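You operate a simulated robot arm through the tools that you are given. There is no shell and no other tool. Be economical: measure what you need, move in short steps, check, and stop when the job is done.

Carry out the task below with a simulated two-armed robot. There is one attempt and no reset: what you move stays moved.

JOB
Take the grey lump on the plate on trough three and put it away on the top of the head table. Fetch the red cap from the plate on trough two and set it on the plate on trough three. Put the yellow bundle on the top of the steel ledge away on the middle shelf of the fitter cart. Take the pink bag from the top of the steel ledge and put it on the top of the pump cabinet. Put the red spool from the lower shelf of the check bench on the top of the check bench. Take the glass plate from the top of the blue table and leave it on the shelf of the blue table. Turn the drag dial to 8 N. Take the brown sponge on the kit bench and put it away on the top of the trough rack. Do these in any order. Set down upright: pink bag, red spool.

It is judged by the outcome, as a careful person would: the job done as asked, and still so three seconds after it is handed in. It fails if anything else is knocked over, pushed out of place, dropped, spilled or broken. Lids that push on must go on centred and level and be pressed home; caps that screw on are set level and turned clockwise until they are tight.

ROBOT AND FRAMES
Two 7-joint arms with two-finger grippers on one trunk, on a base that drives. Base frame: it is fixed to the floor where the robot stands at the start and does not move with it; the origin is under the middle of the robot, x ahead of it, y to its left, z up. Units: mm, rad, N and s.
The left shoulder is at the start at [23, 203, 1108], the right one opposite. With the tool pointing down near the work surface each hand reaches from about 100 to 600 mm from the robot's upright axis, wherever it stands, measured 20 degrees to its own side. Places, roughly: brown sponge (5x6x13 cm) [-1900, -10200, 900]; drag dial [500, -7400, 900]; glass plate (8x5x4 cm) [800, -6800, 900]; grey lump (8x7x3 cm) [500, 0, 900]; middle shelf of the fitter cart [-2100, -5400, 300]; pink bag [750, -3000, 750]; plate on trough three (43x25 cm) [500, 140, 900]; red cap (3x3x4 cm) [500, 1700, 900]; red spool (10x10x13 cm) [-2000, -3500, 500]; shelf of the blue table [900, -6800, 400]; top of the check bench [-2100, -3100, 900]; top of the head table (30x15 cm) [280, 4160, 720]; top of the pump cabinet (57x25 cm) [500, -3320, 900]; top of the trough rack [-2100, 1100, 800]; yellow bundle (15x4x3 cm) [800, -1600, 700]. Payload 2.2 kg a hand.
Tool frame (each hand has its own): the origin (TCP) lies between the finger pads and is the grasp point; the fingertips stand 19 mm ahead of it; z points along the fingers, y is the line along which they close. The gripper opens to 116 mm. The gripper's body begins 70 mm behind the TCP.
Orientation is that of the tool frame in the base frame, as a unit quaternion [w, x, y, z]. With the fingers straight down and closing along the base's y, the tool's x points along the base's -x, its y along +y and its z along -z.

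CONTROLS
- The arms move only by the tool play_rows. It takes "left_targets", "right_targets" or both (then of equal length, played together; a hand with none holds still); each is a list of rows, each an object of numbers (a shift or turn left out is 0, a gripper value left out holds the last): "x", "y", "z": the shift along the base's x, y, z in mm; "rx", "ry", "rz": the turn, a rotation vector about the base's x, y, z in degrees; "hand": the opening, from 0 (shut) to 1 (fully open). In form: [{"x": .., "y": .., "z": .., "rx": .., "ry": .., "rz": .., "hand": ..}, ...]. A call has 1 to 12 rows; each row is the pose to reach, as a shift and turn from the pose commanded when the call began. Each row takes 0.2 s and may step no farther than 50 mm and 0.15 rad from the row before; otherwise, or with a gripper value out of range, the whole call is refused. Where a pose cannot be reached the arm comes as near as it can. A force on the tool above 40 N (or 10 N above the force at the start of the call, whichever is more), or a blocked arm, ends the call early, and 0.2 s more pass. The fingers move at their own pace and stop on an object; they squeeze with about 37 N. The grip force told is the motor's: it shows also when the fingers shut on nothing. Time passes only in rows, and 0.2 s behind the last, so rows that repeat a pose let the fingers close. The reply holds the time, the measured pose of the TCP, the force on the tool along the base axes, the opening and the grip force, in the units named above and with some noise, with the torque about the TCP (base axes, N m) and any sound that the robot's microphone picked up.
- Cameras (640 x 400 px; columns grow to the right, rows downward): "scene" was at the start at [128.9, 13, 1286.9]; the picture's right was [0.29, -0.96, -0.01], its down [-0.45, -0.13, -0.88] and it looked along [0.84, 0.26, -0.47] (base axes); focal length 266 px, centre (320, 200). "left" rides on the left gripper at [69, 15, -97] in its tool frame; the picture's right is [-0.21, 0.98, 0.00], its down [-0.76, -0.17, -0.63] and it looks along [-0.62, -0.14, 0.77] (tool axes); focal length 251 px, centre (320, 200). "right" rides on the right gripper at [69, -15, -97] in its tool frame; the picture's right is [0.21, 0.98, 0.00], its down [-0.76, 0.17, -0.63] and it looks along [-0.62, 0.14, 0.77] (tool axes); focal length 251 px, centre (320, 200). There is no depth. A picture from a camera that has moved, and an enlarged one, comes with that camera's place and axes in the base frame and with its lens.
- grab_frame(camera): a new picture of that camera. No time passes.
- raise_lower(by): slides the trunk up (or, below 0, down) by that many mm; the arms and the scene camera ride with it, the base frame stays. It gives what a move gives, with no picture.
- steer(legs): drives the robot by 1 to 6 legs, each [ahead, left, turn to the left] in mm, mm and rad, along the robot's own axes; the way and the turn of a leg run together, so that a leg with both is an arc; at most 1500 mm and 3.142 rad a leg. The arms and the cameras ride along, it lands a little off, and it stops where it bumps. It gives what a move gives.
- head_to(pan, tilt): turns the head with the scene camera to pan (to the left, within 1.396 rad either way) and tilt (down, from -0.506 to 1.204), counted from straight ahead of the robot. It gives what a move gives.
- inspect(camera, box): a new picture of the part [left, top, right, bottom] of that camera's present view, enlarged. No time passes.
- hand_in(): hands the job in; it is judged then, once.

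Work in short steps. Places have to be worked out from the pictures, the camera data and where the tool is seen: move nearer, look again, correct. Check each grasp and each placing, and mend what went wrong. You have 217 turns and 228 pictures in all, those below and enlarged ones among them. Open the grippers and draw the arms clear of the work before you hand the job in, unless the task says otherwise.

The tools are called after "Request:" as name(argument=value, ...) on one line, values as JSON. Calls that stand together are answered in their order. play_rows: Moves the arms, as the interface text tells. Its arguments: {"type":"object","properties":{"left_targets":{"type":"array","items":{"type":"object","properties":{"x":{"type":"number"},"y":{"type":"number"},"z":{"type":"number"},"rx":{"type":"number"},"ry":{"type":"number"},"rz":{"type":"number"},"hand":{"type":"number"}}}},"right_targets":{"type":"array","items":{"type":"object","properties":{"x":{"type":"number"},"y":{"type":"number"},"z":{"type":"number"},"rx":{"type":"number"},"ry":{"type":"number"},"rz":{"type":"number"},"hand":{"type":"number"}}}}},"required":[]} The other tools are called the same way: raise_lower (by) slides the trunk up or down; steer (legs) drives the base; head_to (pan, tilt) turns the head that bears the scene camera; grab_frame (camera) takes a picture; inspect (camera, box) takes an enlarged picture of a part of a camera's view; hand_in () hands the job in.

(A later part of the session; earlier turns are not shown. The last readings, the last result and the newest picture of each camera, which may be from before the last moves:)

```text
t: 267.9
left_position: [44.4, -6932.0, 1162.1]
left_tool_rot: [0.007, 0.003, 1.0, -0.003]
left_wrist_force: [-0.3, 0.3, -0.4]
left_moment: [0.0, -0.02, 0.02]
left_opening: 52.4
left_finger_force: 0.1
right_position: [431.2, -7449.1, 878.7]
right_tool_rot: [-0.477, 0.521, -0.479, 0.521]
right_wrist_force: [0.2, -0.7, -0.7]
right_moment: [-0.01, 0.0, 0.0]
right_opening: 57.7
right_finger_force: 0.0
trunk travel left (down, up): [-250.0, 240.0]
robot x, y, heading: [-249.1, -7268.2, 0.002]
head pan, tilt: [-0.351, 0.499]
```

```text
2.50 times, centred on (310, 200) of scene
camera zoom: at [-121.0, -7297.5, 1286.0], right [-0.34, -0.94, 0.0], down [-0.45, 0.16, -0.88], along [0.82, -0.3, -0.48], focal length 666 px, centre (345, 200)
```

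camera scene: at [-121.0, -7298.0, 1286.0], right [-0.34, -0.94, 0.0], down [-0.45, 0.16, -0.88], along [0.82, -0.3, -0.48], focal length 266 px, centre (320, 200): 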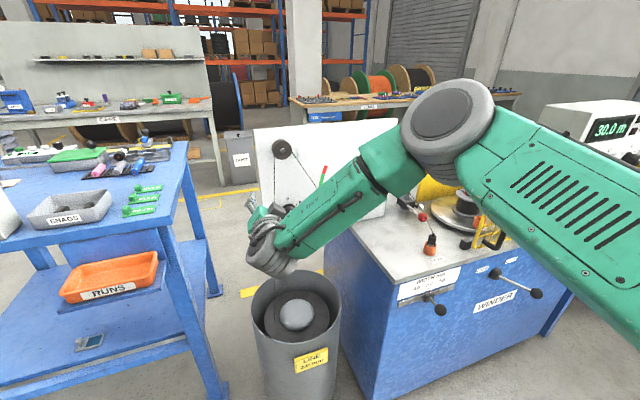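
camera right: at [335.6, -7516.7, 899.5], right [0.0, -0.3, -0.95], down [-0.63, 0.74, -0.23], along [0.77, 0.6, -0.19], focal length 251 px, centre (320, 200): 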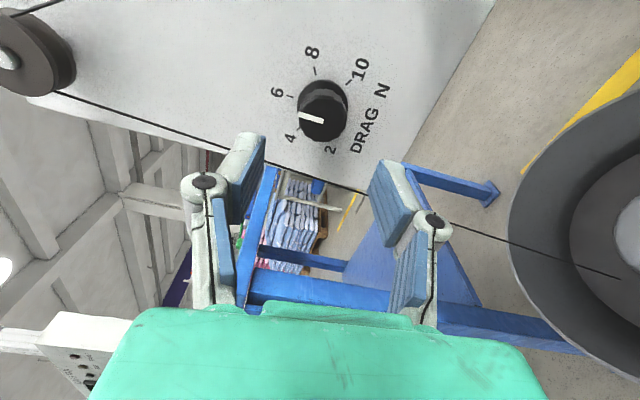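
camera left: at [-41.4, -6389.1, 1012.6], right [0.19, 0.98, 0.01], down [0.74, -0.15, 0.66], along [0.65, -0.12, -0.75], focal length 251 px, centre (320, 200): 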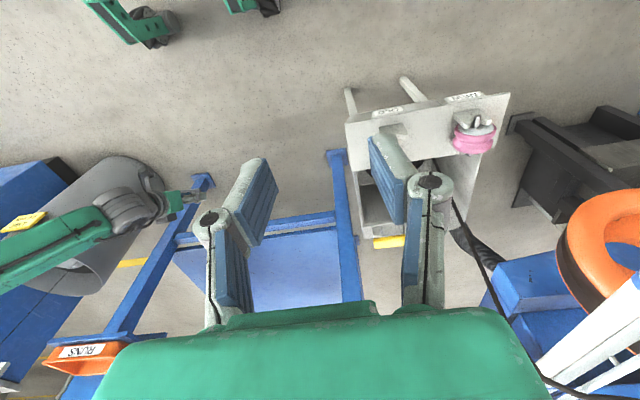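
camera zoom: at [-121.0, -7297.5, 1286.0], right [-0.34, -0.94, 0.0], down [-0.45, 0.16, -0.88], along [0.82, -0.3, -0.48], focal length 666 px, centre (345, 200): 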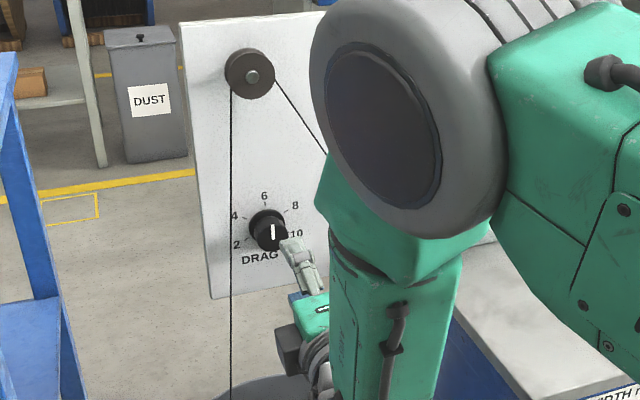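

Knob face triangulates to [531, -7445, 876]; thread is well to the left. Advance to x≈500 and recheck alignment.

Request:
play_rows(right_targets=[{"x": 20, "y": 3, "z": -2}, {"x": 40, "y": 4, "z": -2}, {"x": 55, "y": 4, "z": -2}, {"x": 65, "y": 4, "z": -2}, {"x": 65, "y": 4, "z": -2}, {"x": 65, "y": 4, "z": -2}])

Request:
grab_frame(camera="right")

Request:
inspect(camera="scene", box=[270, 180, 350, 250])

```text
t: 269.3
left_position: [43.1, -6931.6, 1161.7]
left_tool_rot: [0.006, 0.002, 1.0, -0.003]
left_wrist_force: [0.1, 0.8, -1.3]
left_moment: [0.02, 0.02, 0.03]
left_opening: 52.2
left_finger_force: 0.0
right_position: [495.9, -7443.2, 872.9]
right_tool_rot: [-0.477, 0.521, -0.478, 0.522]
right_wrist_force: [0.7, 0.2, 0.4]
right_moment: [-0.02, -0.02, 0.03]
right_opening: 57.7
right_finger_force: 0.0
trunk travel left (down, up): [-250.0, 240.0]
robot x, y, heading: [-248.3, -7268.1, 0.003]
head pan, tilt: [-0.351, 0.499]
```

```text
124 pictures are left
camera right: at [400.9, -7511.4, 894.8], right [0.0, -0.3, -0.95], down [-0.63, 0.74, -0.23], along [0.78, 0.6, -0.19], focal length 251 px, centre (320, 200)
```

right: 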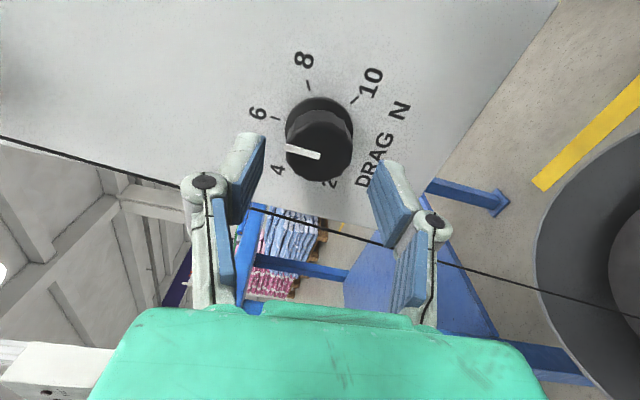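

```text
5.71 times, centred on (310, 215) of scene
camera zoom: at [-120.7, -7297.5, 1286.0], right [-0.34, -0.94, 0.0], down [-0.45, 0.16, -0.88], along [0.82, -0.3, -0.48], focal length 1522 px, centre (377, 114)
```

zoom: 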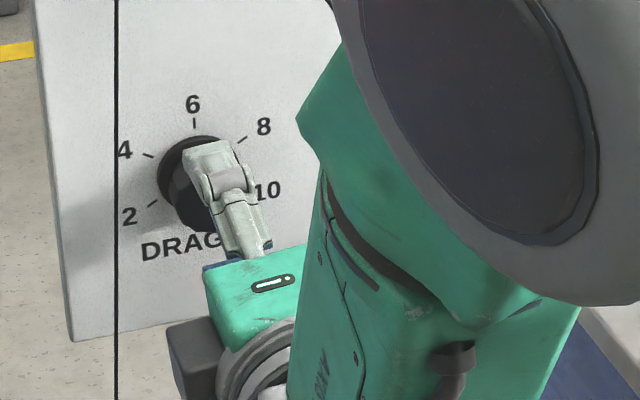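

Aligned to within a couple of mm. Advance to straddle the knob.

Request:
play_rows(right_targets=[{"x": 12, "y": -1, "z": 1}, {"x": 22, "y": -1, "z": 1}, {"x": 30, "y": -1, "z": 1}, {"x": 35, "y": -1, "z": 1}, {"x": 35, "y": -1, "z": 1}])

Request:
grab_frame(camera="right")

```text
t: 270.5
left_position: [44.2, -6932.3, 1163.6]
left_tool_rot: [0.006, 0.003, 1.0, -0.003]
left_wrist_force: [-0.2, -1.1, 0.0]
left_moment: [-0.02, 0.04, 0.02]
left_opening: 52.1
left_finger_force: 0.0
right_position: [532.7, -7445.0, 876.3]
right_tool_rot: [-0.476, 0.521, -0.479, 0.522]
right_wrist_force: [0.6, -0.2, -0.2]
right_moment: [0.0, 0.02, -0.01]
right_opening: 57.9
right_finger_force: 0.1
trunk travel left (down, up): [-250.0, 240.0]
robot x, y, heading: [-249.8, -7270.2, 0.008]
head pan, tilt: [-0.351, 0.499]
```

```text
122 pictures are left
camera right: at [436.4, -7513.5, 897.0], right [0.0, -0.3, -0.95], down [-0.63, 0.74, -0.23], along [0.78, 0.6, -0.19], focal length 251 px, centre (320, 200)
```

right: 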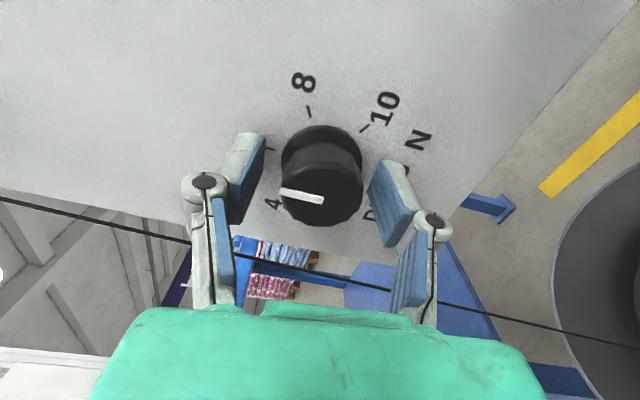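

The knob is centred between the pads. Close on it.

Request:
play_rows(right_targets=[{"hand": 0.35}, {"hand": 0.25}, {"hand": 0.2}, {"hand": 0.2}])

Request:
grab_frame(camera="right")

```text
t: 271.5
left_position: [44.2, -6932.6, 1160.8]
left_tool_rot: [0.005, 0.003, 1.0, -0.004]
left_wrist_force: [0.9, -0.3, 0.2]
left_moment: [0.04, 0.0, -0.01]
left_opening: 52.2
left_finger_force: 0.0
right_position: [532.0, -7445.5, 875.2]
right_tool_rot: [-0.476, 0.521, -0.48, 0.521]
right_wrist_force: [-1.2, -1.3, -5.2]
right_moment: [0.01, 0.1, -0.03]
right_opening: 37.8
right_finger_force: 44.8
trunk travel left (down, up): [-250.0, 240.0]
robot x, y, heading: [-247.9, -7276.3, 0.004]
head pan, tilt: [-0.351, 0.499]
```

```text
121 pictures are left
camera right: at [436.4, -7513.7, 896.2], right [0.0, -0.3, -0.95], down [-0.63, 0.74, -0.23], along [0.77, 0.6, -0.19], focal length 251 px, centre (320, 200)
```

right: 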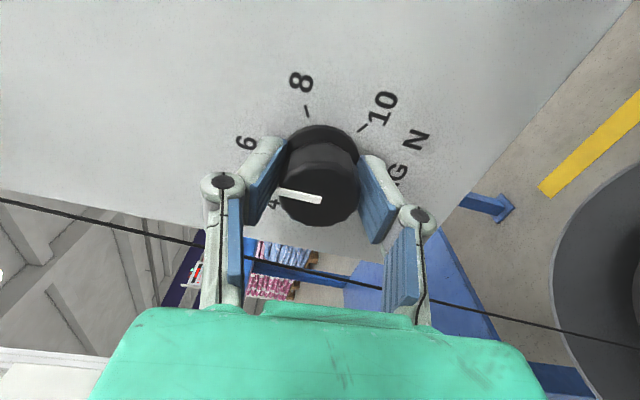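

Gripped. Now turn clockwise 60° in small steps.

Request:
play_rows(right_targets=[{"rx": 6}, {"rx": 12}, {"rx": 18}, {"rx": 24}, {"rx": 30}, {"rx": 36}, {"rx": 42}, {"rx": 48}, {"rx": 54}, {"rx": 60}, {"rx": 60}])

Request:
grab_frame(camera="right")

Request:
inspect(camera="scene", box=[270, 180, 350, 250])

```text
t: 273.9
left_position: [46.3, -6933.3, 1160.2]
left_tool_rot: [0.003, 0.003, 1.0, -0.003]
left_wrist_force: [0.2, -0.8, -0.1]
left_moment: [-0.01, -0.02, 0.02]
left_opening: 52.3
left_finger_force: 0.0
right_position: [531.9, -7445.4, 874.2]
right_tool_rot: [0.673, -0.213, 0.676, -0.211]
right_wrist_force: [4.6, -1.4, -16.3]
right_moment: [0.03, -0.52, 0.53]
right_opening: 37.9
right_finger_force: 45.1
trunk travel left (down, up): [-250.0, 240.0]
robot x, y, heading: [-248.3, -7266.7, 0.002]
head pan, tilt: [-0.351, 0.499]
```

```text
120 pictures are left
camera right: at [436.1, -7497.8, 826.5], right [0.0, 0.68, -0.73], down [-0.63, 0.57, 0.53], along [0.78, 0.46, 0.42], focal length 251 px, centre (320, 200)
```

right: 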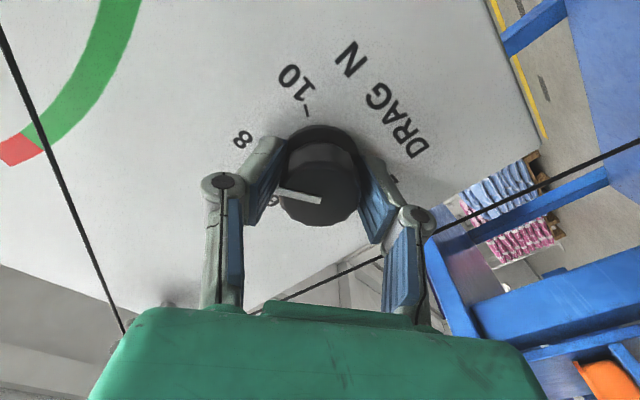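

```text
5.71 times, centred on (310, 215) of scene
camera zoom: at [-116.7, -7299.0, 1285.4], right [-0.34, -0.94, 0.0], down [-0.46, 0.16, -0.88], along [0.82, -0.3, -0.48], focal length 1522 px, centre (377, 114)
```

zoom: 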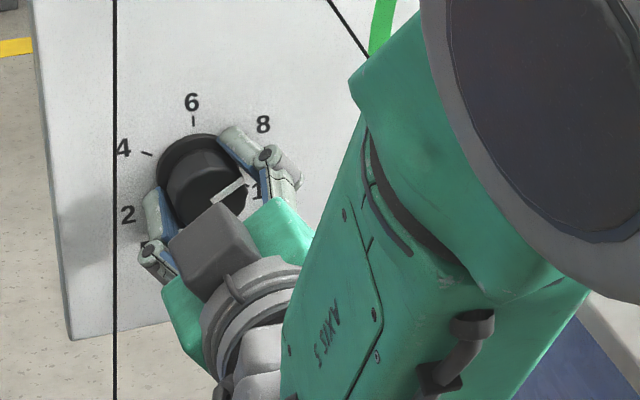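

The knob followed. Open, back straight out, and check the pointer.

Request:
play_rows(right_targets=[{"hand": 0.5}, {"hand": 0.5}, {"x": -20}, {"x": -50}, {"x": -90}, {"x": -130}, {"x": -150, "z": 60}, {"x": -170, "z": 105}, {"x": -170, "z": 150}])

Request:
inspect(camera="scene", box=[270, 180, 350, 250])

```text
refused: row 7 steps farther than a row can; nothing moved
```

```text
5.71 times, centred on (310, 215) of scene
camera zoom: at [-116.7, -7299.0, 1285.4], right [-0.34, -0.94, 0.0], down [-0.46, 0.16, -0.88], along [0.82, -0.3, -0.48], focal length 1522 px, centre (377, 114)
```

zoom: 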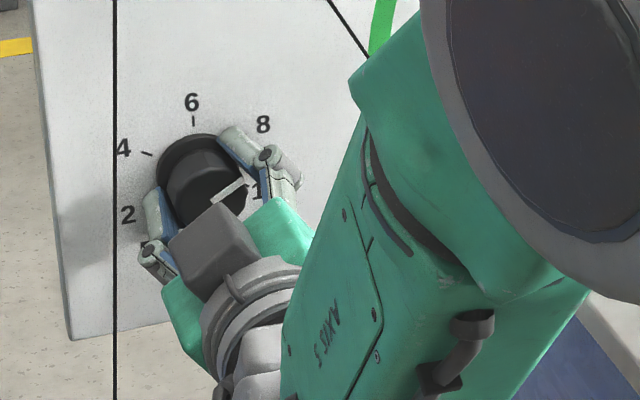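

A row step was too large; I'll retry with smaller steps.

Request:
play_rows(right_targets=[{"hand": 0.5}, {"hand": 0.5}, {"x": -20}, {"x": -50}, {"x": -90}, {"x": -130}, {"x": -140, "z": 40}, {"x": -150, "z": 80}, {"x": -150, "z": 120}])

Request:
inspect(camera="scene", box=[270, 180, 350, 250])

```text
t: 275.9
left_position: [43.4, -6931.1, 1163.8]
left_tool_rot: [0.007, 0.003, 1.0, -0.004]
left_wrist_force: [-0.8, -0.2, -0.5]
left_moment: [-0.04, -0.03, 0.03]
left_opening: 52.4
left_finger_force: 0.1
right_position: [382.0, -7445.2, 993.5]
right_tool_rot: [0.674, -0.214, 0.675, -0.212]
right_wrist_force: [-0.1, 0.1, 0.1]
right_moment: [0.01, -0.01, 0.04]
right_opening: 57.9
right_finger_force: 0.2
trunk travel left (down, up): [-250.0, 240.0]
robot x, y, heading: [-246.3, -7274.1, 0.007]
head pan, tilt: [-0.351, 0.499]
```

```text
5.71 times, centred on (310, 215) of scene
camera zoom: at [-122.6, -7297.7, 1286.2], right [-0.34, -0.94, 0.0], down [-0.45, 0.16, -0.88], along [0.82, -0.3, -0.48], focal length 1522 px, centre (377, 114)
```

zoom: 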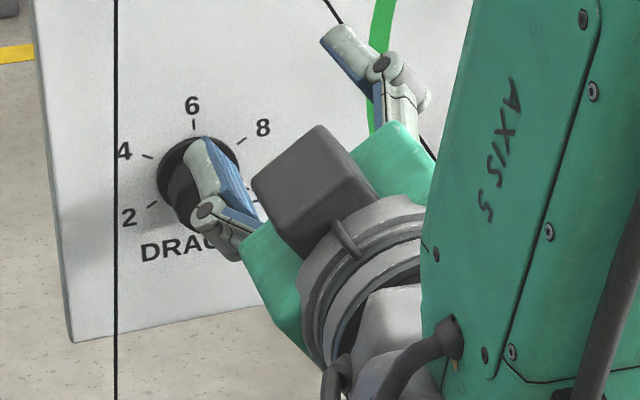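

I'll back off and restore the hand to pointing down, then view the dial unobstructed.

Request:
steer(legs=[[-200, 0, 0]])

Request:
play_rows(right_targets=[{"rx": 7, "z": 20}, {"rx": 14, "z": 40}, {"rx": 21, "z": 60}, {"rx": 28, "z": 80}, {"rx": 35, "z": 90}])

Request:
play_rows(right_targets=[{"ry": 8.2}, {"ry": 16.4}, {"ry": 24.6}, {"ry": 32.8}, {"ry": 41}, {"ry": 49.2}, {"ry": 57.4}, {"ry": 65.6}, {"ry": 73.8}, {"ry": 82}, {"ry": 90}])

Request:
inspect(camera="scene", box=[270, 150, 350, 220])

```text
t: 277.6
left_position: [-158.1, -6932.7, 1163.2]
left_tool_rot: [0.006, 0.003, 1.0, -0.004]
left_wrist_force: [0.9, 0.0, -0.1]
left_moment: [0.01, -0.01, -0.01]
left_opening: 52.4
left_finger_force: 0.0
right_position: [179.7, -7447.1, 994.8]
right_tool_rot: [0.674, -0.212, 0.675, -0.213]
right_wrist_force: [-0.1, 0.2, 0.8]
right_moment: [-0.01, 0.01, -0.03]
right_opening: 57.7
right_finger_force: 0.1
trunk travel left (down, up): [-250.0, 240.0]
robot x, y, heading: [-450.5, -7271.0, -0.001]
head pan, tilt: [-0.351, 0.499]
```

```text
t: 278.8
left_position: [-161.0, -6934.8, 1163.2]
left_tool_rot: [0.005, 0.001, 1.0, -0.003]
left_wrist_force: [0.8, -0.6, 0.2]
left_moment: [0.0, -0.04, -0.02]
left_opening: 52.1
left_finger_force: 0.1
right_position: [179.6, -7449.9, 1083.6]
right_tool_rot: [0.707, 0.002, 0.707, 0.001]
right_wrist_force: [0.5, -1.1, 0.1]
right_moment: [-0.01, 0.02, -0.02]
right_opening: 58.0
right_finger_force: 0.1
trunk travel left (down, up): [-250.0, 240.0]
robot x, y, heading: [-448.9, -7273.0, 0.002]
head pan, tilt: [-0.351, 0.499]
```

```text
t: 281.1
left_position: [-160.4, -6935.1, 1160.8]
left_tool_rot: [0.003, 0.003, 1.0, -0.002]
left_wrist_force: [0.1, 0.5, 0.1]
left_moment: [-0.04, 0.03, -0.01]
left_opening: 52.2
left_finger_force: 0.1
right_position: [179.6, -7448.0, 1083.4]
right_tool_rot: [-0.002, 0.0, 1.0, -0.001]
right_wrist_force: [0.6, 0.2, -0.4]
right_moment: [0.01, 0.02, 0.02]
right_opening: 58.0
right_finger_force: 0.1
trunk travel left (down, up): [-250.0, 240.0]
robot x, y, heading: [-453.3, -7274.0, 0.004]
head pan, tilt: [-0.351, 0.499]
```

```text
5.71 times, centred on (310, 185) of scene
camera zoom: at [-321.6, -7298.6, 1285.8], right [-0.34, -0.94, 0.0], down [-0.45, 0.16, -0.88], along [0.82, -0.3, -0.48], focal length 1522 px, centre (377, 286)
```

zoom: 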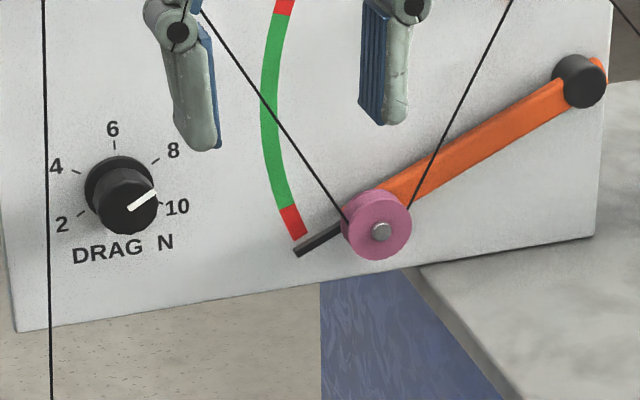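

The pointer matches the 8 tick. Next I head further along (-y) to find the way around to the far side of the line.

Request:
steer(legs=[[0, -1400, 0], [0, -700, 0]])

Request:
head_to(pan=-0.2, tilt=0.35)

Request:
grab_frame(camera="scene")

Request:
head_to(pan=-1.3, tilt=0.35)

Request:
grab_frame(camera="scene")

```text
t: 291.6
left_position: [-129.0, -9021.0, 1156.1]
left_tool_rot: [0.004, -0.006, 1.0, -0.011]
left_wrist_force: [0.4, 1.5, -0.5]
left_moment: [-0.08, 0.03, -0.04]
left_opening: 52.0
left_finger_force: 0.1
right_position: [217.0, -9531.3, 1088.6]
right_tool_rot: [0.0, -0.007, 1.0, -0.009]
right_wrist_force: [-0.2, 1.3, 0.2]
right_moment: [-0.06, -0.02, 0.01]
right_opening: 57.8
right_finger_force: 0.0
trunk travel left (down, up): [-250.0, 240.0]
robot x, y, heading: [-414.7, -9380.9, 0.018]
head pan, tilt: [-0.351, 0.499]
```

```text
t: 292.3
left_position: [-132.0, -9030.4, 1158.2]
left_tool_rot: [0.0, -0.006, 1.0, -0.007]
left_wrist_force: [0.1, 0.0, -0.6]
left_moment: [-0.05, 0.02, 0.03]
left_opening: 51.9
left_finger_force: 0.1
right_position: [214.5, -9539.3, 1087.6]
right_tool_rot: [0.002, -0.008, 1.0, -0.004]
right_wrist_force: [0.0, 1.9, -0.1]
right_moment: [-0.05, 0.01, 0.01]
right_opening: 57.8
right_finger_force: 0.1
trunk travel left (down, up): [-250.0, 240.0]
robot x, y, heading: [-411.0, -9376.1, 0.024]
head pan, tilt: [-0.201, 0.351]
```

```text
115 pictures are left
camera scene: at [-281.0, -9388.5, 1299.6], right [-0.18, -0.98, 0.0], down [-0.34, 0.06, -0.94], along [0.92, -0.17, -0.35], focal length 266 px, centre (320, 200)
```

scene: 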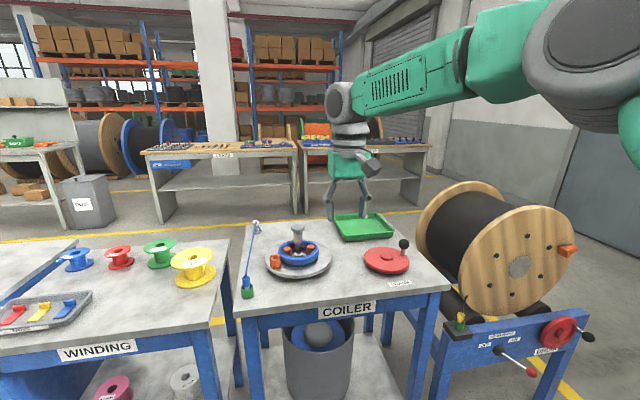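

```text
t: 293.7
left_position: [-131.1, -9049.8, 1163.6]
left_tool_rot: [0.003, -0.004, 1.0, 0.001]
left_wrist_force: [0.4, 0.2, -0.1]
left_moment: [0.04, 0.0, -0.03]
left_opening: 51.8
left_finger_force: 0.1
right_position: [215.7, -9559.2, 1086.2]
right_tool_rot: [0.001, -0.007, 1.0, 0.003]
right_wrist_force: [0.5, -0.8, 0.5]
right_moment: [0.07, -0.01, 0.0]
right_opening: 58.0
right_finger_force: 0.1
trunk travel left (down, up): [-250.0, 240.0]
robot x, y, heading: [-409.9, -9383.7, 0.024]
head pan, tilt: [-1.3, 0.351]
```

```text
114 pictures are left
camera scene: at [-346.0, -9471.6, 1299.7], right [-0.96, -0.29, 0.0], down [-0.1, 0.33, -0.94], along [0.27, -0.9, -0.35], focal length 266 px, centre (320, 200)
```

scene: 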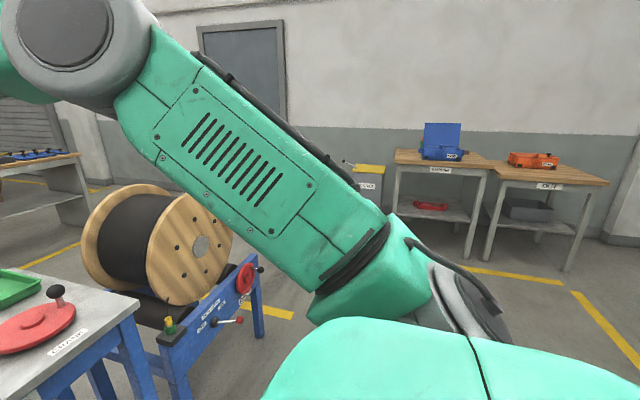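

There's open floor beyond the cable reel. I'll drive to y≈-11000, then cross over towards +x, checking as I go.

Request:
steer(legs=[[0, -1400, -0.024], [0, -220, 0]])

Request:
head_to(pan=0.3, tilt=0.35)

Request:
grab_frame(camera="scene")

```text
t: 301.7
left_position: [-112.2, -10610.4, 1156.2]
left_tool_rot: [0.0, 0.006, 1.0, -0.009]
left_wrist_force: [-0.1, -0.1, -0.1]
left_moment: [-0.03, -0.02, 0.0]
left_opening: 52.3
left_finger_force: 0.0
right_position: [221.3, -11126.5, 1088.6]
right_tool_rot: [0.001, 0.003, 1.0, -0.004]
right_wrist_force: [-0.2, 1.5, 0.8]
right_moment: [-0.06, 0.0, 0.03]
right_opening: 58.1
right_finger_force: 0.0
trunk travel left (down, up): [-250.0, 240.0]
robot x, y, heading: [-399.1, -10957.0, -0.003]
head pan, tilt: [-1.3, 0.351]
```

```text
t: 303.4
left_position: [-114.6, -10615.5, 1155.9]
left_tool_rot: [-0.003, 0.005, 1.0, -0.006]
left_wrist_force: [-0.2, -0.1, 0.1]
left_moment: [0.0, 0.02, 0.01]
left_opening: 52.1
left_finger_force: 0.1
right_position: [221.3, -11129.5, 1089.0]
right_tool_rot: [0.003, 0.004, 1.0, -0.002]
right_wrist_force: [-1.1, -0.3, 0.1]
right_moment: [-0.01, -0.03, -0.01]
right_opening: 58.1
right_finger_force: 0.1
trunk travel left (down, up): [-250.0, 240.0]
robot x, y, heading: [-406.6, -10951.8, -0.001]
head pan, tilt: [0.3, 0.351]
```

```text
113 pictures are left
camera scene: at [-271.2, -10921.6, 1299.5], right [0.29, -0.96, 0.0], down [-0.33, -0.1, -0.94], along [0.9, 0.27, -0.35], focal length 266 px, centre (320, 200)
```

scene: 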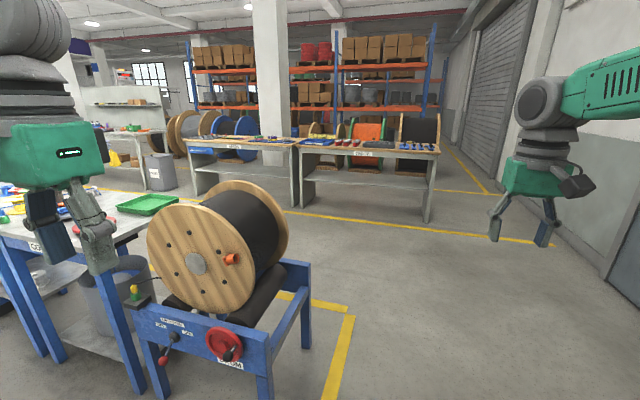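

Clear ahead. Drive forward to x≈1650 and turn around to face the line.

Request:
steer(legs=[[1500, 0, 0], [550, 0, 0], [0, 0, 1.57], [0, 0, 1.57]])

Request:
head_to(pan=-1.3, tilt=0.3)

Request:
grab_frame(camera="scene")

```text
t: 321.0
left_position: [1296.4, -11297.9, 1160.1]
left_tool_rot: [-0.004, 1.0, 0.003, 0.002]
left_wrist_force: [-0.6, 0.0, 1.3]
left_moment: [-0.03, -0.01, 0.01]
left_opening: 52.2
left_finger_force: 0.1
right_position: [950.7, -10790.7, 1088.8]
right_tool_rot: [0.0, 1.0, 0.006, -0.003]
right_wrist_force: [0.1, 0.4, 0.4]
right_moment: [-0.02, 0.02, 0.0]
right_opening: 58.1
right_finger_force: 0.0
trunk travel left (down, up): [-250.0, 240.0]
robot x, y, heading: [1577.5, -10961.3, -3.122]
head pan, tilt: [0.3, 0.351]
```

```text
t: 322.6
left_position: [1298.9, -11299.5, 1157.7]
left_tool_rot: [-0.004, 1.0, 0.002, 0.003]
left_wrist_force: [0.2, -0.7, 0.1]
left_moment: [0.03, 0.01, -0.02]
left_opening: 52.0
left_finger_force: 0.1
right_position: [954.3, -10790.6, 1089.8]
right_tool_rot: [-0.001, 1.0, 0.005, -0.004]
right_wrist_force: [-0.7, 0.1, 0.8]
right_moment: [0.01, 0.0, -0.01]
right_opening: 58.1
right_finger_force: 0.1
trunk travel left (down, up): [-250.0, 240.0]
robot x, y, heading: [1578.0, -10962.6, -3.128]
head pan, tilt: [-1.3, 0.3]
```

```text
112 pictures are left
camera scene: at [1508.7, -10873.4, 1304.8], right [0.96, 0.28, 0.0], down [0.09, -0.28, -0.96], along [-0.27, 0.92, -0.29], focal length 266 px, centre (320, 200)
```

scene: 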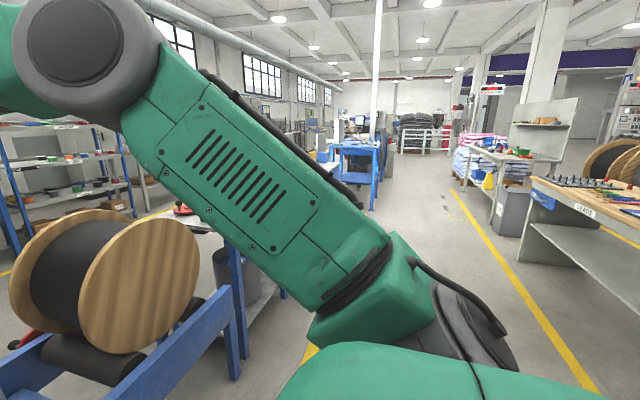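

The far aisle is clear along x≈1700. I'll tuck the right hand, back off a bit and drive along +y in stages.

Request:
play_rows(right_targets=[{"x": 30, "z": 20}, {"x": 60, "z": 40}, {"x": 90, "z": 60}, {"x": 120, "z": 70}, {"x": 150, "z": 70, "hand": 1}])

Request:
steer(legs=[[-170, 0, -0.013], [0, 1500, 0]])

```text
t: 323.9
left_position: [1300.5, -11300.2, 1159.1]
left_tool_rot: [-0.004, 1.0, 0.004, 0.001]
left_wrist_force: [0.3, -0.1, 0.0]
left_moment: [0.02, -0.01, 0.0]
left_opening: 52.1
left_finger_force: 0.0
right_position: [1108.8, -10793.9, 1160.2]
right_tool_rot: [-0.001, 1.0, 0.005, -0.004]
right_wrist_force: [-0.9, 0.0, -0.2]
right_moment: [0.0, 0.05, 0.02]
right_opening: 115.9
right_finger_force: 0.0
trunk travel left (down, up): [-250.0, 240.0]
robot x, y, heading: [1580.0, -10962.0, -3.123]
head pan, tilt: [-1.3, 0.3]
```

```text
t: 329.9
left_position: [1425.6, -12330.6, 1131.1]
left_tool_rot: [0.047, 0.996, -0.033, 0.065]
left_wrist_force: [0.1, -3.7, -3.5]
left_moment: [0.25, -0.07, 0.02]
left_opening: 52.5
left_finger_force: 0.0
right_position: [1274.5, -11834.7, 1165.3]
right_tool_rot: [-0.012, 1.0, -0.02, -0.002]
right_wrist_force: [-0.4, -1.6, 0.4]
right_moment: [0.1, -0.08, -0.04]
right_opening: 115.9
right_finger_force: 0.1
trunk travel left (down, up): [-250.0, 240.0]
robot x, y, heading: [1727.0, -11979.2, 3.095]
head pan, tilt: [-1.3, 0.3]
stopped in leg 2: the robot was blocked; the commanded pose is now the measured one
```

My mistake: left is -y when facing -x, and the arm bumped the wall. I'll back away immediately and check what was touched.

Request:
steer(legs=[[0, -500, 0]])

Request:
head_to(pan=1.1, tilt=0.4)

Request:
grab_frame(camera="scene")

```text
t: 330.6
left_position: [1392.4, -12399.7, 1074.2]
left_tool_rot: [0.011, 0.998, -0.04, 0.041]
left_wrist_force: [-0.4, 0.6, 0.3]
left_moment: [-0.01, -0.05, -0.04]
left_opening: 52.4
left_finger_force: 0.0
right_position: [1282.4, -11903.9, 1205.3]
right_tool_rot: [-0.004, 0.999, -0.047, 0.015]
right_wrist_force: [-0.2, -0.5, 0.6]
right_moment: [0.0, 0.0, 0.02]
right_opening: 116.4
right_finger_force: 0.0
trunk travel left (down, up): [-250.0, 240.0]
robot x, y, heading: [1725.5, -11969.8, 3.097]
head pan, tilt: [-1.3, 0.3]
stopped in leg 1: the robot was blocked; the commanded pose is now the measured one
```

```text
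t: 332.9
left_position: [1391.0, -12398.5, 1076.5]
left_tool_rot: [0.009, 0.998, -0.04, 0.041]
left_wrist_force: [0.4, 0.3, 1.1]
left_moment: [-0.01, 0.01, 0.02]
left_opening: 52.4
left_finger_force: 0.0
right_position: [1280.1, -11900.0, 1198.4]
right_tool_rot: [-0.003, 0.998, -0.051, 0.021]
right_wrist_force: [0.7, 0.5, 0.2]
right_moment: [0.03, 0.03, 0.01]
right_opening: 116.3
right_finger_force: 0.0
trunk travel left (down, up): [-250.0, 240.0]
robot x, y, heading: [1724.7, -11969.8, 3.09]
head pan, tilt: [1.1, 0.4]
```

```text
111 pictures are left
camera scene: at [1637.5, -11950.6, 1300.7], right [-0.87, 0.5, -0.04], down [0.19, 0.27, -0.94], along [-0.46, -0.83, -0.33], focal length 266 px, centre (320, 200)
```

scene: 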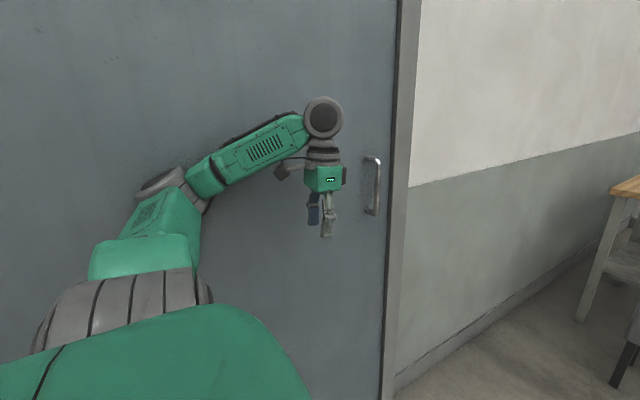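

The left arm leans on a closed door. I'll pull the left arm away from it first, then drive off.

Request:
play_rows(left_targets=[{"y": 20}, {"y": 40}, {"y": 60}, {"y": 80}, {"y": 100}, {"y": 120}])

Request:
steer(legs=[[0, -300, 0]])

Request:
grab_frame(camera="scene")

```text
t: 333.2
left_position: [1370.4, -12432.6, 1057.2]
left_tool_rot: [-0.027, 0.999, -0.028, -0.011]
left_wrist_force: [0.3, -0.3, -0.1]
left_moment: [0.0, -0.03, 0.0]
left_opening: 52.1
left_finger_force: 0.0
right_position: [1279.5, -11905.5, 1236.9]
right_tool_rot: [0.021, 0.996, -0.08, 0.038]
right_wrist_force: [-0.2, 0.3, 0.7]
right_moment: [-0.01, 0.01, 0.03]
right_opening: 116.1
right_finger_force: 0.0
trunk travel left (down, up): [-250.0, 240.0]
robot x, y, heading: [1721.1, -11956.9, 3.084]
head pan, tilt: [1.1, 0.4]
stopped in row 1 (left hand): the arm was blocked; the commanded pose is now the measured one
```

```text
t: 333.9
left_position: [1357.2, -12502.9, 1007.6]
left_tool_rot: [-0.09, 0.994, -0.027, -0.061]
left_wrist_force: [-0.4, -3.0, -1.6]
left_moment: [0.35, -0.02, -0.03]
left_opening: 52.4
left_finger_force: 0.1
right_position: [1275.8, -11897.1, 1310.9]
right_tool_rot: [0.074, 0.985, -0.148, 0.04]
right_wrist_force: [0.4, -0.7, 0.0]
right_moment: [0.01, 0.09, -0.02]
right_opening: 116.0
right_finger_force: 0.1
trunk travel left (down, up): [-250.0, 240.0]
robot x, y, heading: [1715.6, -11946.7, 3.068]
head pan, tilt: [1.1, 0.4]
stopped in leg 1: the robot was blocked; the commanded pose is now the measured one
```

```text
110 pictures are left
camera scene: at [1637.8, -11946.5, 1300.9], right [-0.86, 0.51, -0.02], down [0.19, 0.28, -0.94], along [-0.48, -0.81, -0.34], focal length 266 px, centre (320, 200)
```

scene: 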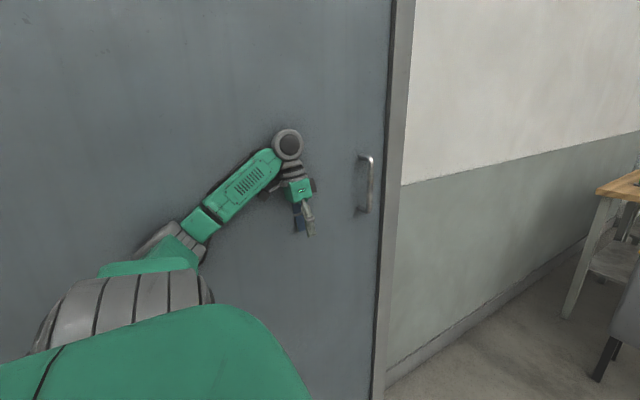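

The readings look odd (hands shifting while the head stays level). I'll make a short no-op to see whether anything is still moving.

Request:
play_rows(right_targets=[{}])

Request:
grab_frame(camera="right")

Request:
grab_frame(camera="scene")

```text
t: 334.2
left_position: [1347.1, -12509.8, 992.4]
left_tool_rot: [-0.096, 0.994, -0.03, -0.045]
left_wrist_force: [-0.1, 6.9, 8.8]
left_moment: [-1.01, -0.05, 0.08]
left_opening: 52.4
left_finger_force: 0.0
right_position: [1258.1, -11828.7, 1319.9]
right_tool_rot: [0.093, 0.972, -0.195, 0.088]
right_wrist_force: [2.5, 2.9, 0.5]
right_moment: [-0.19, 0.26, -0.06]
right_opening: 115.9
right_finger_force: 0.0
trunk travel left (down, up): [-250.0, 240.0]
robot x, y, heading: [1711.6, -11943.6, 3.065]
head pan, tilt: [1.1, 0.4]
stopped in row 1 (left hand): the arm was blocked; the commanded pose is now the measured one
```

```text
109 pictures are left
camera right: at [1315.1, -11819.4, 1424.7], right [-0.19, -0.96, 0.19], down [-0.84, 0.26, 0.48], along [-0.51, -0.07, -0.86], focal length 251 px, centre (320, 200)
```

right: 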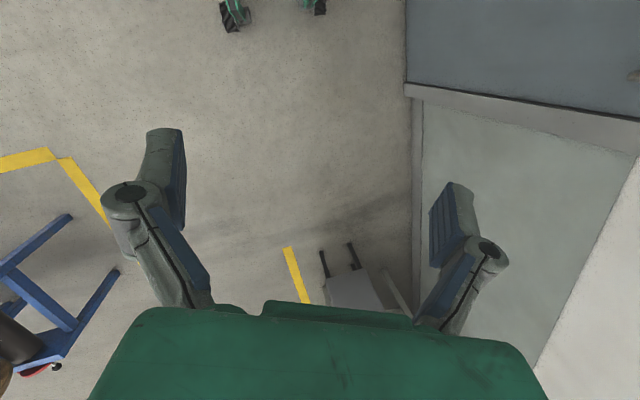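

```text
108 pictures are left
camera scene: at [1633.2, -11908.1, 1304.0], right [-0.85, 0.52, -0.04], down [0.19, 0.25, -0.95], along [-0.48, -0.82, -0.32], focal length 266 px, centre (320, 200)
```

scene: 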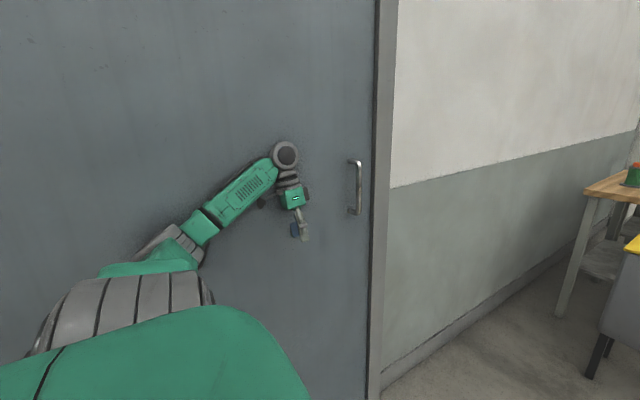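

The body is swinging dynamically after the bump. I'll let it calm down using head moves, without commanding the arms.

Request:
head_to(pan=0.0, tilt=0.4)

Request:
head_to(pan=1.1, tilt=0.4)

Request:
head_to(pan=0.0, tilt=0.5)

Request:
head_to(pan=1.1, tilt=0.4)

Request:
grab_frame(camera="scene")

```text
t: 335.6
left_position: [1340.0, -12509.1, 982.9]
left_tool_rot: [-0.095, 0.993, -0.043, -0.047]
left_wrist_force: [1.0, -0.3, -0.2]
left_moment: [0.03, -0.03, 0.0]
left_opening: 52.2
left_finger_force: 0.0
right_position: [1253.3, -11833.6, 1298.1]
right_tool_rot: [0.081, 0.969, -0.206, 0.107]
right_wrist_force: [-0.7, 0.1, -0.8]
right_moment: [-0.01, -0.03, 0.01]
right_opening: 115.9
right_finger_force: 0.1
trunk travel left (down, up): [-250.0, 240.0]
robot x, y, heading: [1709.6, -11939.9, 3.054]
head pan, tilt: [0.0, 0.4]
```

```text
t: 336.9
left_position: [1338.9, -12509.8, 983.3]
left_tool_rot: [-0.095, 0.993, -0.046, -0.047]
left_wrist_force: [-0.4, -0.8, -0.5]
left_moment: [0.03, -0.01, 0.03]
left_opening: 52.1
left_finger_force: 0.1
right_position: [1253.7, -11835.0, 1298.0]
right_tool_rot: [0.081, 0.97, -0.204, 0.108]
right_wrist_force: [-0.2, -0.8, 1.0]
right_moment: [0.01, -0.02, 0.03]
right_opening: 116.2
right_finger_force: 0.1
trunk travel left (down, up): [-250.0, 240.0]
robot x, y, heading: [1708.3, -11940.2, 3.052]
head pan, tilt: [1.1, 0.4]
```

```text
t: 338.2
left_position: [1339.4, -12510.6, 982.1]
left_tool_rot: [-0.096, 0.993, -0.044, -0.048]
left_wrist_force: [-0.4, 1.0, -0.2]
left_moment: [0.01, -0.01, -0.01]
left_opening: 52.2
left_finger_force: 0.1
right_position: [1252.6, -11834.3, 1298.6]
right_tool_rot: [0.081, 0.97, -0.204, 0.107]
right_wrist_force: [-0.5, -0.3, 0.3]
right_moment: [0.01, -0.03, 0.02]
right_opening: 115.8
right_finger_force: 0.0
trunk travel left (down, up): [-250.0, 240.0]
robot x, y, heading: [1704.9, -11936.0, 3.055]
head pan, tilt: [0.0, 0.499]
```

```text
t: 339.6
left_position: [1338.1, -12509.4, 983.5]
left_tool_rot: [-0.096, 0.993, -0.046, -0.048]
left_wrist_force: [-0.4, -0.3, 0.4]
left_moment: [0.03, 0.0, -0.01]
left_opening: 52.5
left_finger_force: 0.0
right_position: [1254.0, -11835.2, 1298.6]
right_tool_rot: [0.081, 0.97, -0.205, 0.107]
right_wrist_force: [-0.4, 0.5, 0.2]
right_moment: [0.0, -0.02, -0.06]
right_opening: 115.9
right_finger_force: 0.1
trunk travel left (down, up): [-250.0, 240.0]
robot x, y, heading: [1702.8, -11937.9, 3.054]
head pan, tilt: [1.1, 0.4]
```

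```text
107 pictures are left
camera scene: at [1635.6, -11921.9, 1299.8], right [-0.85, 0.53, -0.03], down [0.19, 0.26, -0.95], along [-0.5, -0.8, -0.32], focal length 266 px, centre (320, 200)
```

scene: 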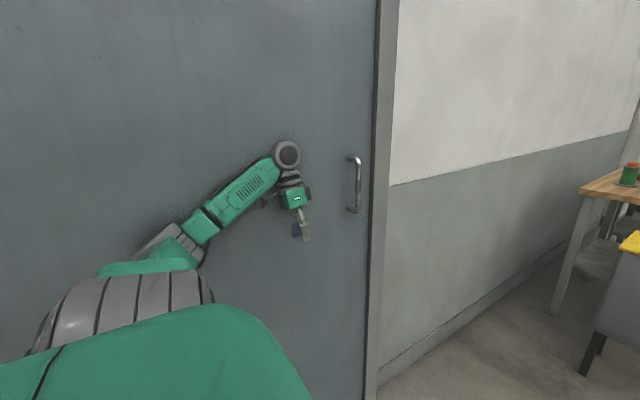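

Stable now. Try driving away from the door again.

Request:
steer(legs=[[0, -150, 0], [0, -500, 0.07]])

Request:
grab_frame(camera="scene")

```text
t: 340.3
left_position: [1306.7, -12522.3, 959.9]
left_tool_rot: [-0.063, 0.992, -0.088, -0.066]
left_wrist_force: [1.5, -3.5, 3.1]
left_moment: [0.23, 0.06, 0.01]
left_opening: 52.1
left_finger_force: 0.0
right_position: [1216.0, -11784.8, 1248.6]
right_tool_rot: [0.129, 0.92, -0.327, 0.175]
right_wrist_force: [2.8, 3.8, 2.7]
right_moment: [-0.25, 0.29, -0.21]
right_opening: 116.5
right_finger_force: 0.0
trunk travel left (down, up): [-250.0, 240.0]
robot x, y, heading: [1696.6, -11923.6, 3.027]
head pan, tilt: [1.1, 0.4]
stopped in leg 1: the robot was blocked; the commanded pose is now the measured one
```

```text
106 pictures are left
camera scene: at [1642.5, -11858.4, 1308.7], right [-0.84, 0.55, -0.04], down [0.19, 0.22, -0.96], along [-0.52, -0.81, -0.29], focal length 266 px, centre (320, 200)
```

scene: 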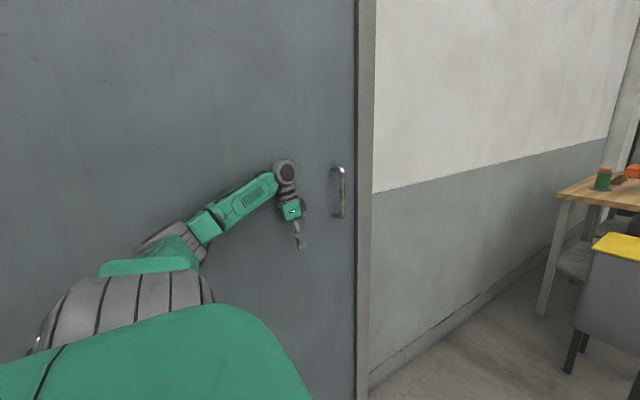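

The left elbow/hand appear stuck at the door. Look through the left hand camera.

Request:
grab_frame(camera="left")

Request:
inspect(camera="scene", box=[80, 130, 380, 320])

```text
105 pictures are left
camera left: at [1383.7, -12560.8, 1041.9], right [-0.39, -0.92, -0.08], down [-0.63, 0.2, 0.75], along [-0.67, 0.34, -0.66], focal length 251 px, centre (320, 200)
```

left: 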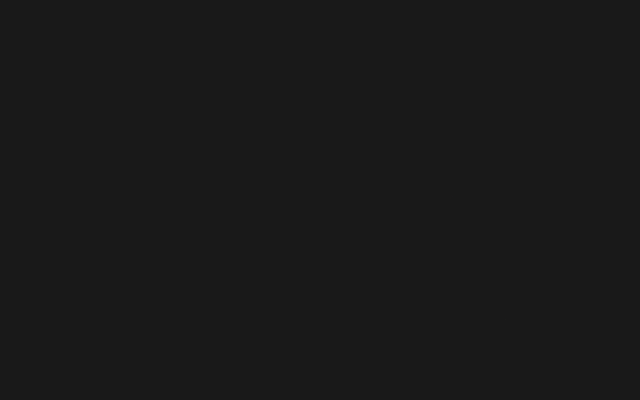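

```text
2.11 times, centred on (230, 225) of scene
camera zoom: at [1642.5, -11858.4, 1308.7], right [-0.84, 0.55, -0.04], down [0.19, 0.22, -0.96], along [-0.52, -0.81, -0.29], focal length 561 px, centre (510, 147)
```

zoom: 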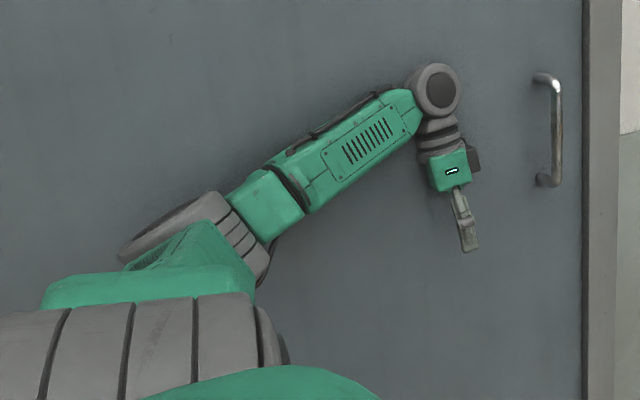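

The hand camera is black: the arm has wedged into the door surface. I'll try pulling the left hand out with firm +y steps.

Request:
play_rows(left_targets=[{"y": 50}, {"y": 100}, {"y": 150}])

Request:
play_rows(left_targets=[{"y": 45, "x": 20}, {"y": 90, "x": 40}, {"y": 130, "x": 60}])

Request:
play_rows(left_targets=[{"y": 40, "z": 30}, {"y": 80, "z": 60}, {"y": 120, "z": 90}])

```text
t: 340.6
left_position: [1258.7, -12504.2, 899.6]
left_tool_rot: [-0.096, 0.977, -0.17, -0.08]
left_wrist_force: [-9.7, 55.3, 5.9]
left_moment: [-5.18, -1.11, 3.77]
left_opening: 52.3
left_finger_force: 0.1
right_position: [1194.9, -11817.5, 1235.6]
right_tool_rot: [0.118, 0.893, -0.397, 0.177]
right_wrist_force: [0.9, -2.0, 0.6]
right_moment: [0.24, 0.12, 0.0]
right_opening: 115.8
right_finger_force: 0.0
trunk travel left (down, up): [-250.0, 240.0]
robot x, y, heading: [1688.9, -11908.3, 3.003]
head pan, tilt: [1.1, 0.4]
stopped in row 1 (left hand): the arm was blocked; the commanded pose is now the measured one
```

```text
t: 340.9
left_position: [1218.7, -12498.7, 884.3]
left_tool_rot: [-0.113, 0.977, -0.153, -0.095]
left_wrist_force: [-0.4, 0.4, 0.7]
left_moment: [-0.02, -0.08, -0.01]
left_opening: 52.2
left_finger_force: 0.1
right_position: [1167.8, -11773.2, 1213.2]
right_tool_rot: [0.126, 0.868, -0.443, 0.185]
right_wrist_force: [-1.1, 2.3, -0.5]
right_moment: [-0.11, -0.13, -0.01]
right_opening: 116.1
right_finger_force: 0.1
trunk travel left (down, up): [-250.0, 240.0]
robot x, y, heading: [1679.8, -11895.7, 2.979]
head pan, tilt: [1.1, 0.4]
stopped in row 1 (left hand): the arm was blocked; the commanded pose is now the measured one
```

```text
t: 341.3
left_position: [1201.8, -12480.2, 889.8]
left_tool_rot: [-0.146, 0.953, -0.232, -0.129]
left_wrist_force: [0.9, 1.2, 0.5]
left_moment: [-0.06, 0.05, 0.02]
left_opening: 52.3
left_finger_force: 0.0
right_position: [1177.9, -11813.3, 1228.9]
right_tool_rot: [0.129, 0.848, -0.484, 0.172]
right_wrist_force: [1.1, -3.0, -0.3]
right_moment: [0.31, 0.12, -0.02]
right_opening: 115.9
right_finger_force: 0.0
trunk travel left (down, up): [-250.0, 240.0]
robot x, y, heading: [1680.8, -11894.6, 2.976]
head pan, tilt: [1.1, 0.4]
stopped in row 1 (left hand): the arm was blocked; the commanded pose is now the measured one
```

It's coming out gradually. Keep alternating firm pulls and drives away from the door.

Request:
play_rows(left_targets=[{"y": 48, "z": 10}, {"y": 96, "z": 20}, {"y": 140, "z": 30}])

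Request:
steer(legs=[[0, -200, 0]])

Request:
play_rows(left_targets=[{"y": 48, "z": 10}, {"y": 96, "z": 20}, {"y": 140, "z": 30}])

Request:
steer(legs=[[0, -200, 0]])

Request:
grab_frame(camera="scene")

```text
t: 341.6
left_position: [1158.4, -12498.3, 883.7]
left_tool_rot: [-0.104, 0.969, -0.184, -0.128]
left_wrist_force: [-5.4, 20.2, -0.5]
left_moment: [-1.9, -0.39, 0.28]
left_opening: 52.2
left_finger_force: 0.2
right_position: [1146.0, -11762.2, 1207.3]
right_tool_rot: [0.135, 0.82, -0.525, 0.183]
right_wrist_force: [0.8, 0.5, 0.0]
right_moment: [-0.06, 0.07, -0.02]
right_opening: 116.0
right_finger_force: 0.1
trunk travel left (down, up): [-250.0, 240.0]
robot x, y, heading: [1674.8, -11879.5, 2.948]
head pan, tilt: [1.1, 0.4]
stopped in row 1 (left hand): the arm was blocked; the commanded pose is now the measured one
```

```text
t: 342.3
left_position: [1053.4, -12495.0, 847.0]
left_tool_rot: [-0.111, 0.963, -0.22, -0.11]
left_wrist_force: [50.1, 210.1, 55.9]
left_moment: [-21.06, 0.01, 21.54]
left_opening: 52.2
left_finger_force: 0.0
right_position: [1098.9, -11733.7, 1212.7]
right_tool_rot: [0.144, 0.752, -0.621, 0.166]
right_wrist_force: [0.8, -2.7, 0.4]
right_moment: [0.25, 0.01, 0.04]
right_opening: 115.7
right_finger_force: 0.0
trunk travel left (down, up): [-250.0, 240.0]
robot x, y, heading: [1628.9, -11863.4, 2.854]
head pan, tilt: [1.1, 0.4]
stopped in leg 1: the robot was blocked; the commanded pose is now the measured one
```

```text
t: 342.6
left_position: [1074.9, -12494.1, 793.5]
left_tool_rot: [-0.124, 0.967, -0.215, -0.064]
left_wrist_force: [23.1, 152.1, 15.4]
left_moment: [-14.13, 0.64, 13.3]
left_opening: 52.5
left_finger_force: 0.1
right_position: [1078.2, -11718.1, 1207.8]
right_tool_rot: [0.144, 0.731, -0.646, 0.164]
right_wrist_force: [0.5, 0.2, 0.5]
right_moment: [0.02, 0.03, -0.04]
right_opening: 116.0
right_finger_force: 0.0
trunk travel left (down, up): [-250.0, 240.0]
robot x, y, heading: [1616.9, -11854.9, 2.829]
head pan, tilt: [1.1, 0.4]
stopped in row 1 (left hand): the arm was blocked; the commanded pose is now the measured one
```

```text
t: 343.4
left_position: [1064.5, -12487.4, 796.8]
left_tool_rot: [-0.137, 0.957, -0.241, -0.087]
left_wrist_force: [-1.5, 0.5, 0.5]
left_moment: [-0.04, -0.03, -0.01]
left_opening: 51.9
left_finger_force: 0.1
right_position: [1072.5, -11697.9, 1211.0]
right_tool_rot: [0.152, 0.696, -0.683, 0.161]
right_wrist_force: [0.1, 0.0, -0.7]
right_moment: [-0.01, 0.01, -0.03]
right_opening: 116.2
right_finger_force: 0.0
trunk travel left (down, up): [-250.0, 240.0]
robot x, y, heading: [1620.1, -11844.3, 2.82]
head pan, tilt: [1.1, 0.4]
stopped in leg 1: the robot was blocked; the commanded pose is now the measured one
```

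```text
103 pictures are left
camera scene: at [1521.0, -11840.7, 1299.2], right [-0.7, 0.71, -0.03], down [0.27, 0.23, -0.93], along [-0.66, -0.66, -0.35], focal length 266 px, centre (320, 200)
```

scene: 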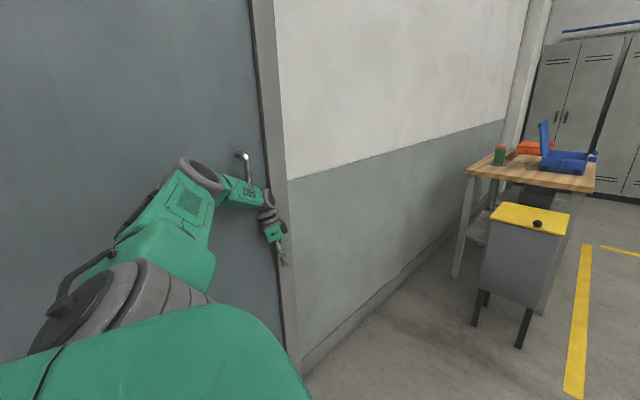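

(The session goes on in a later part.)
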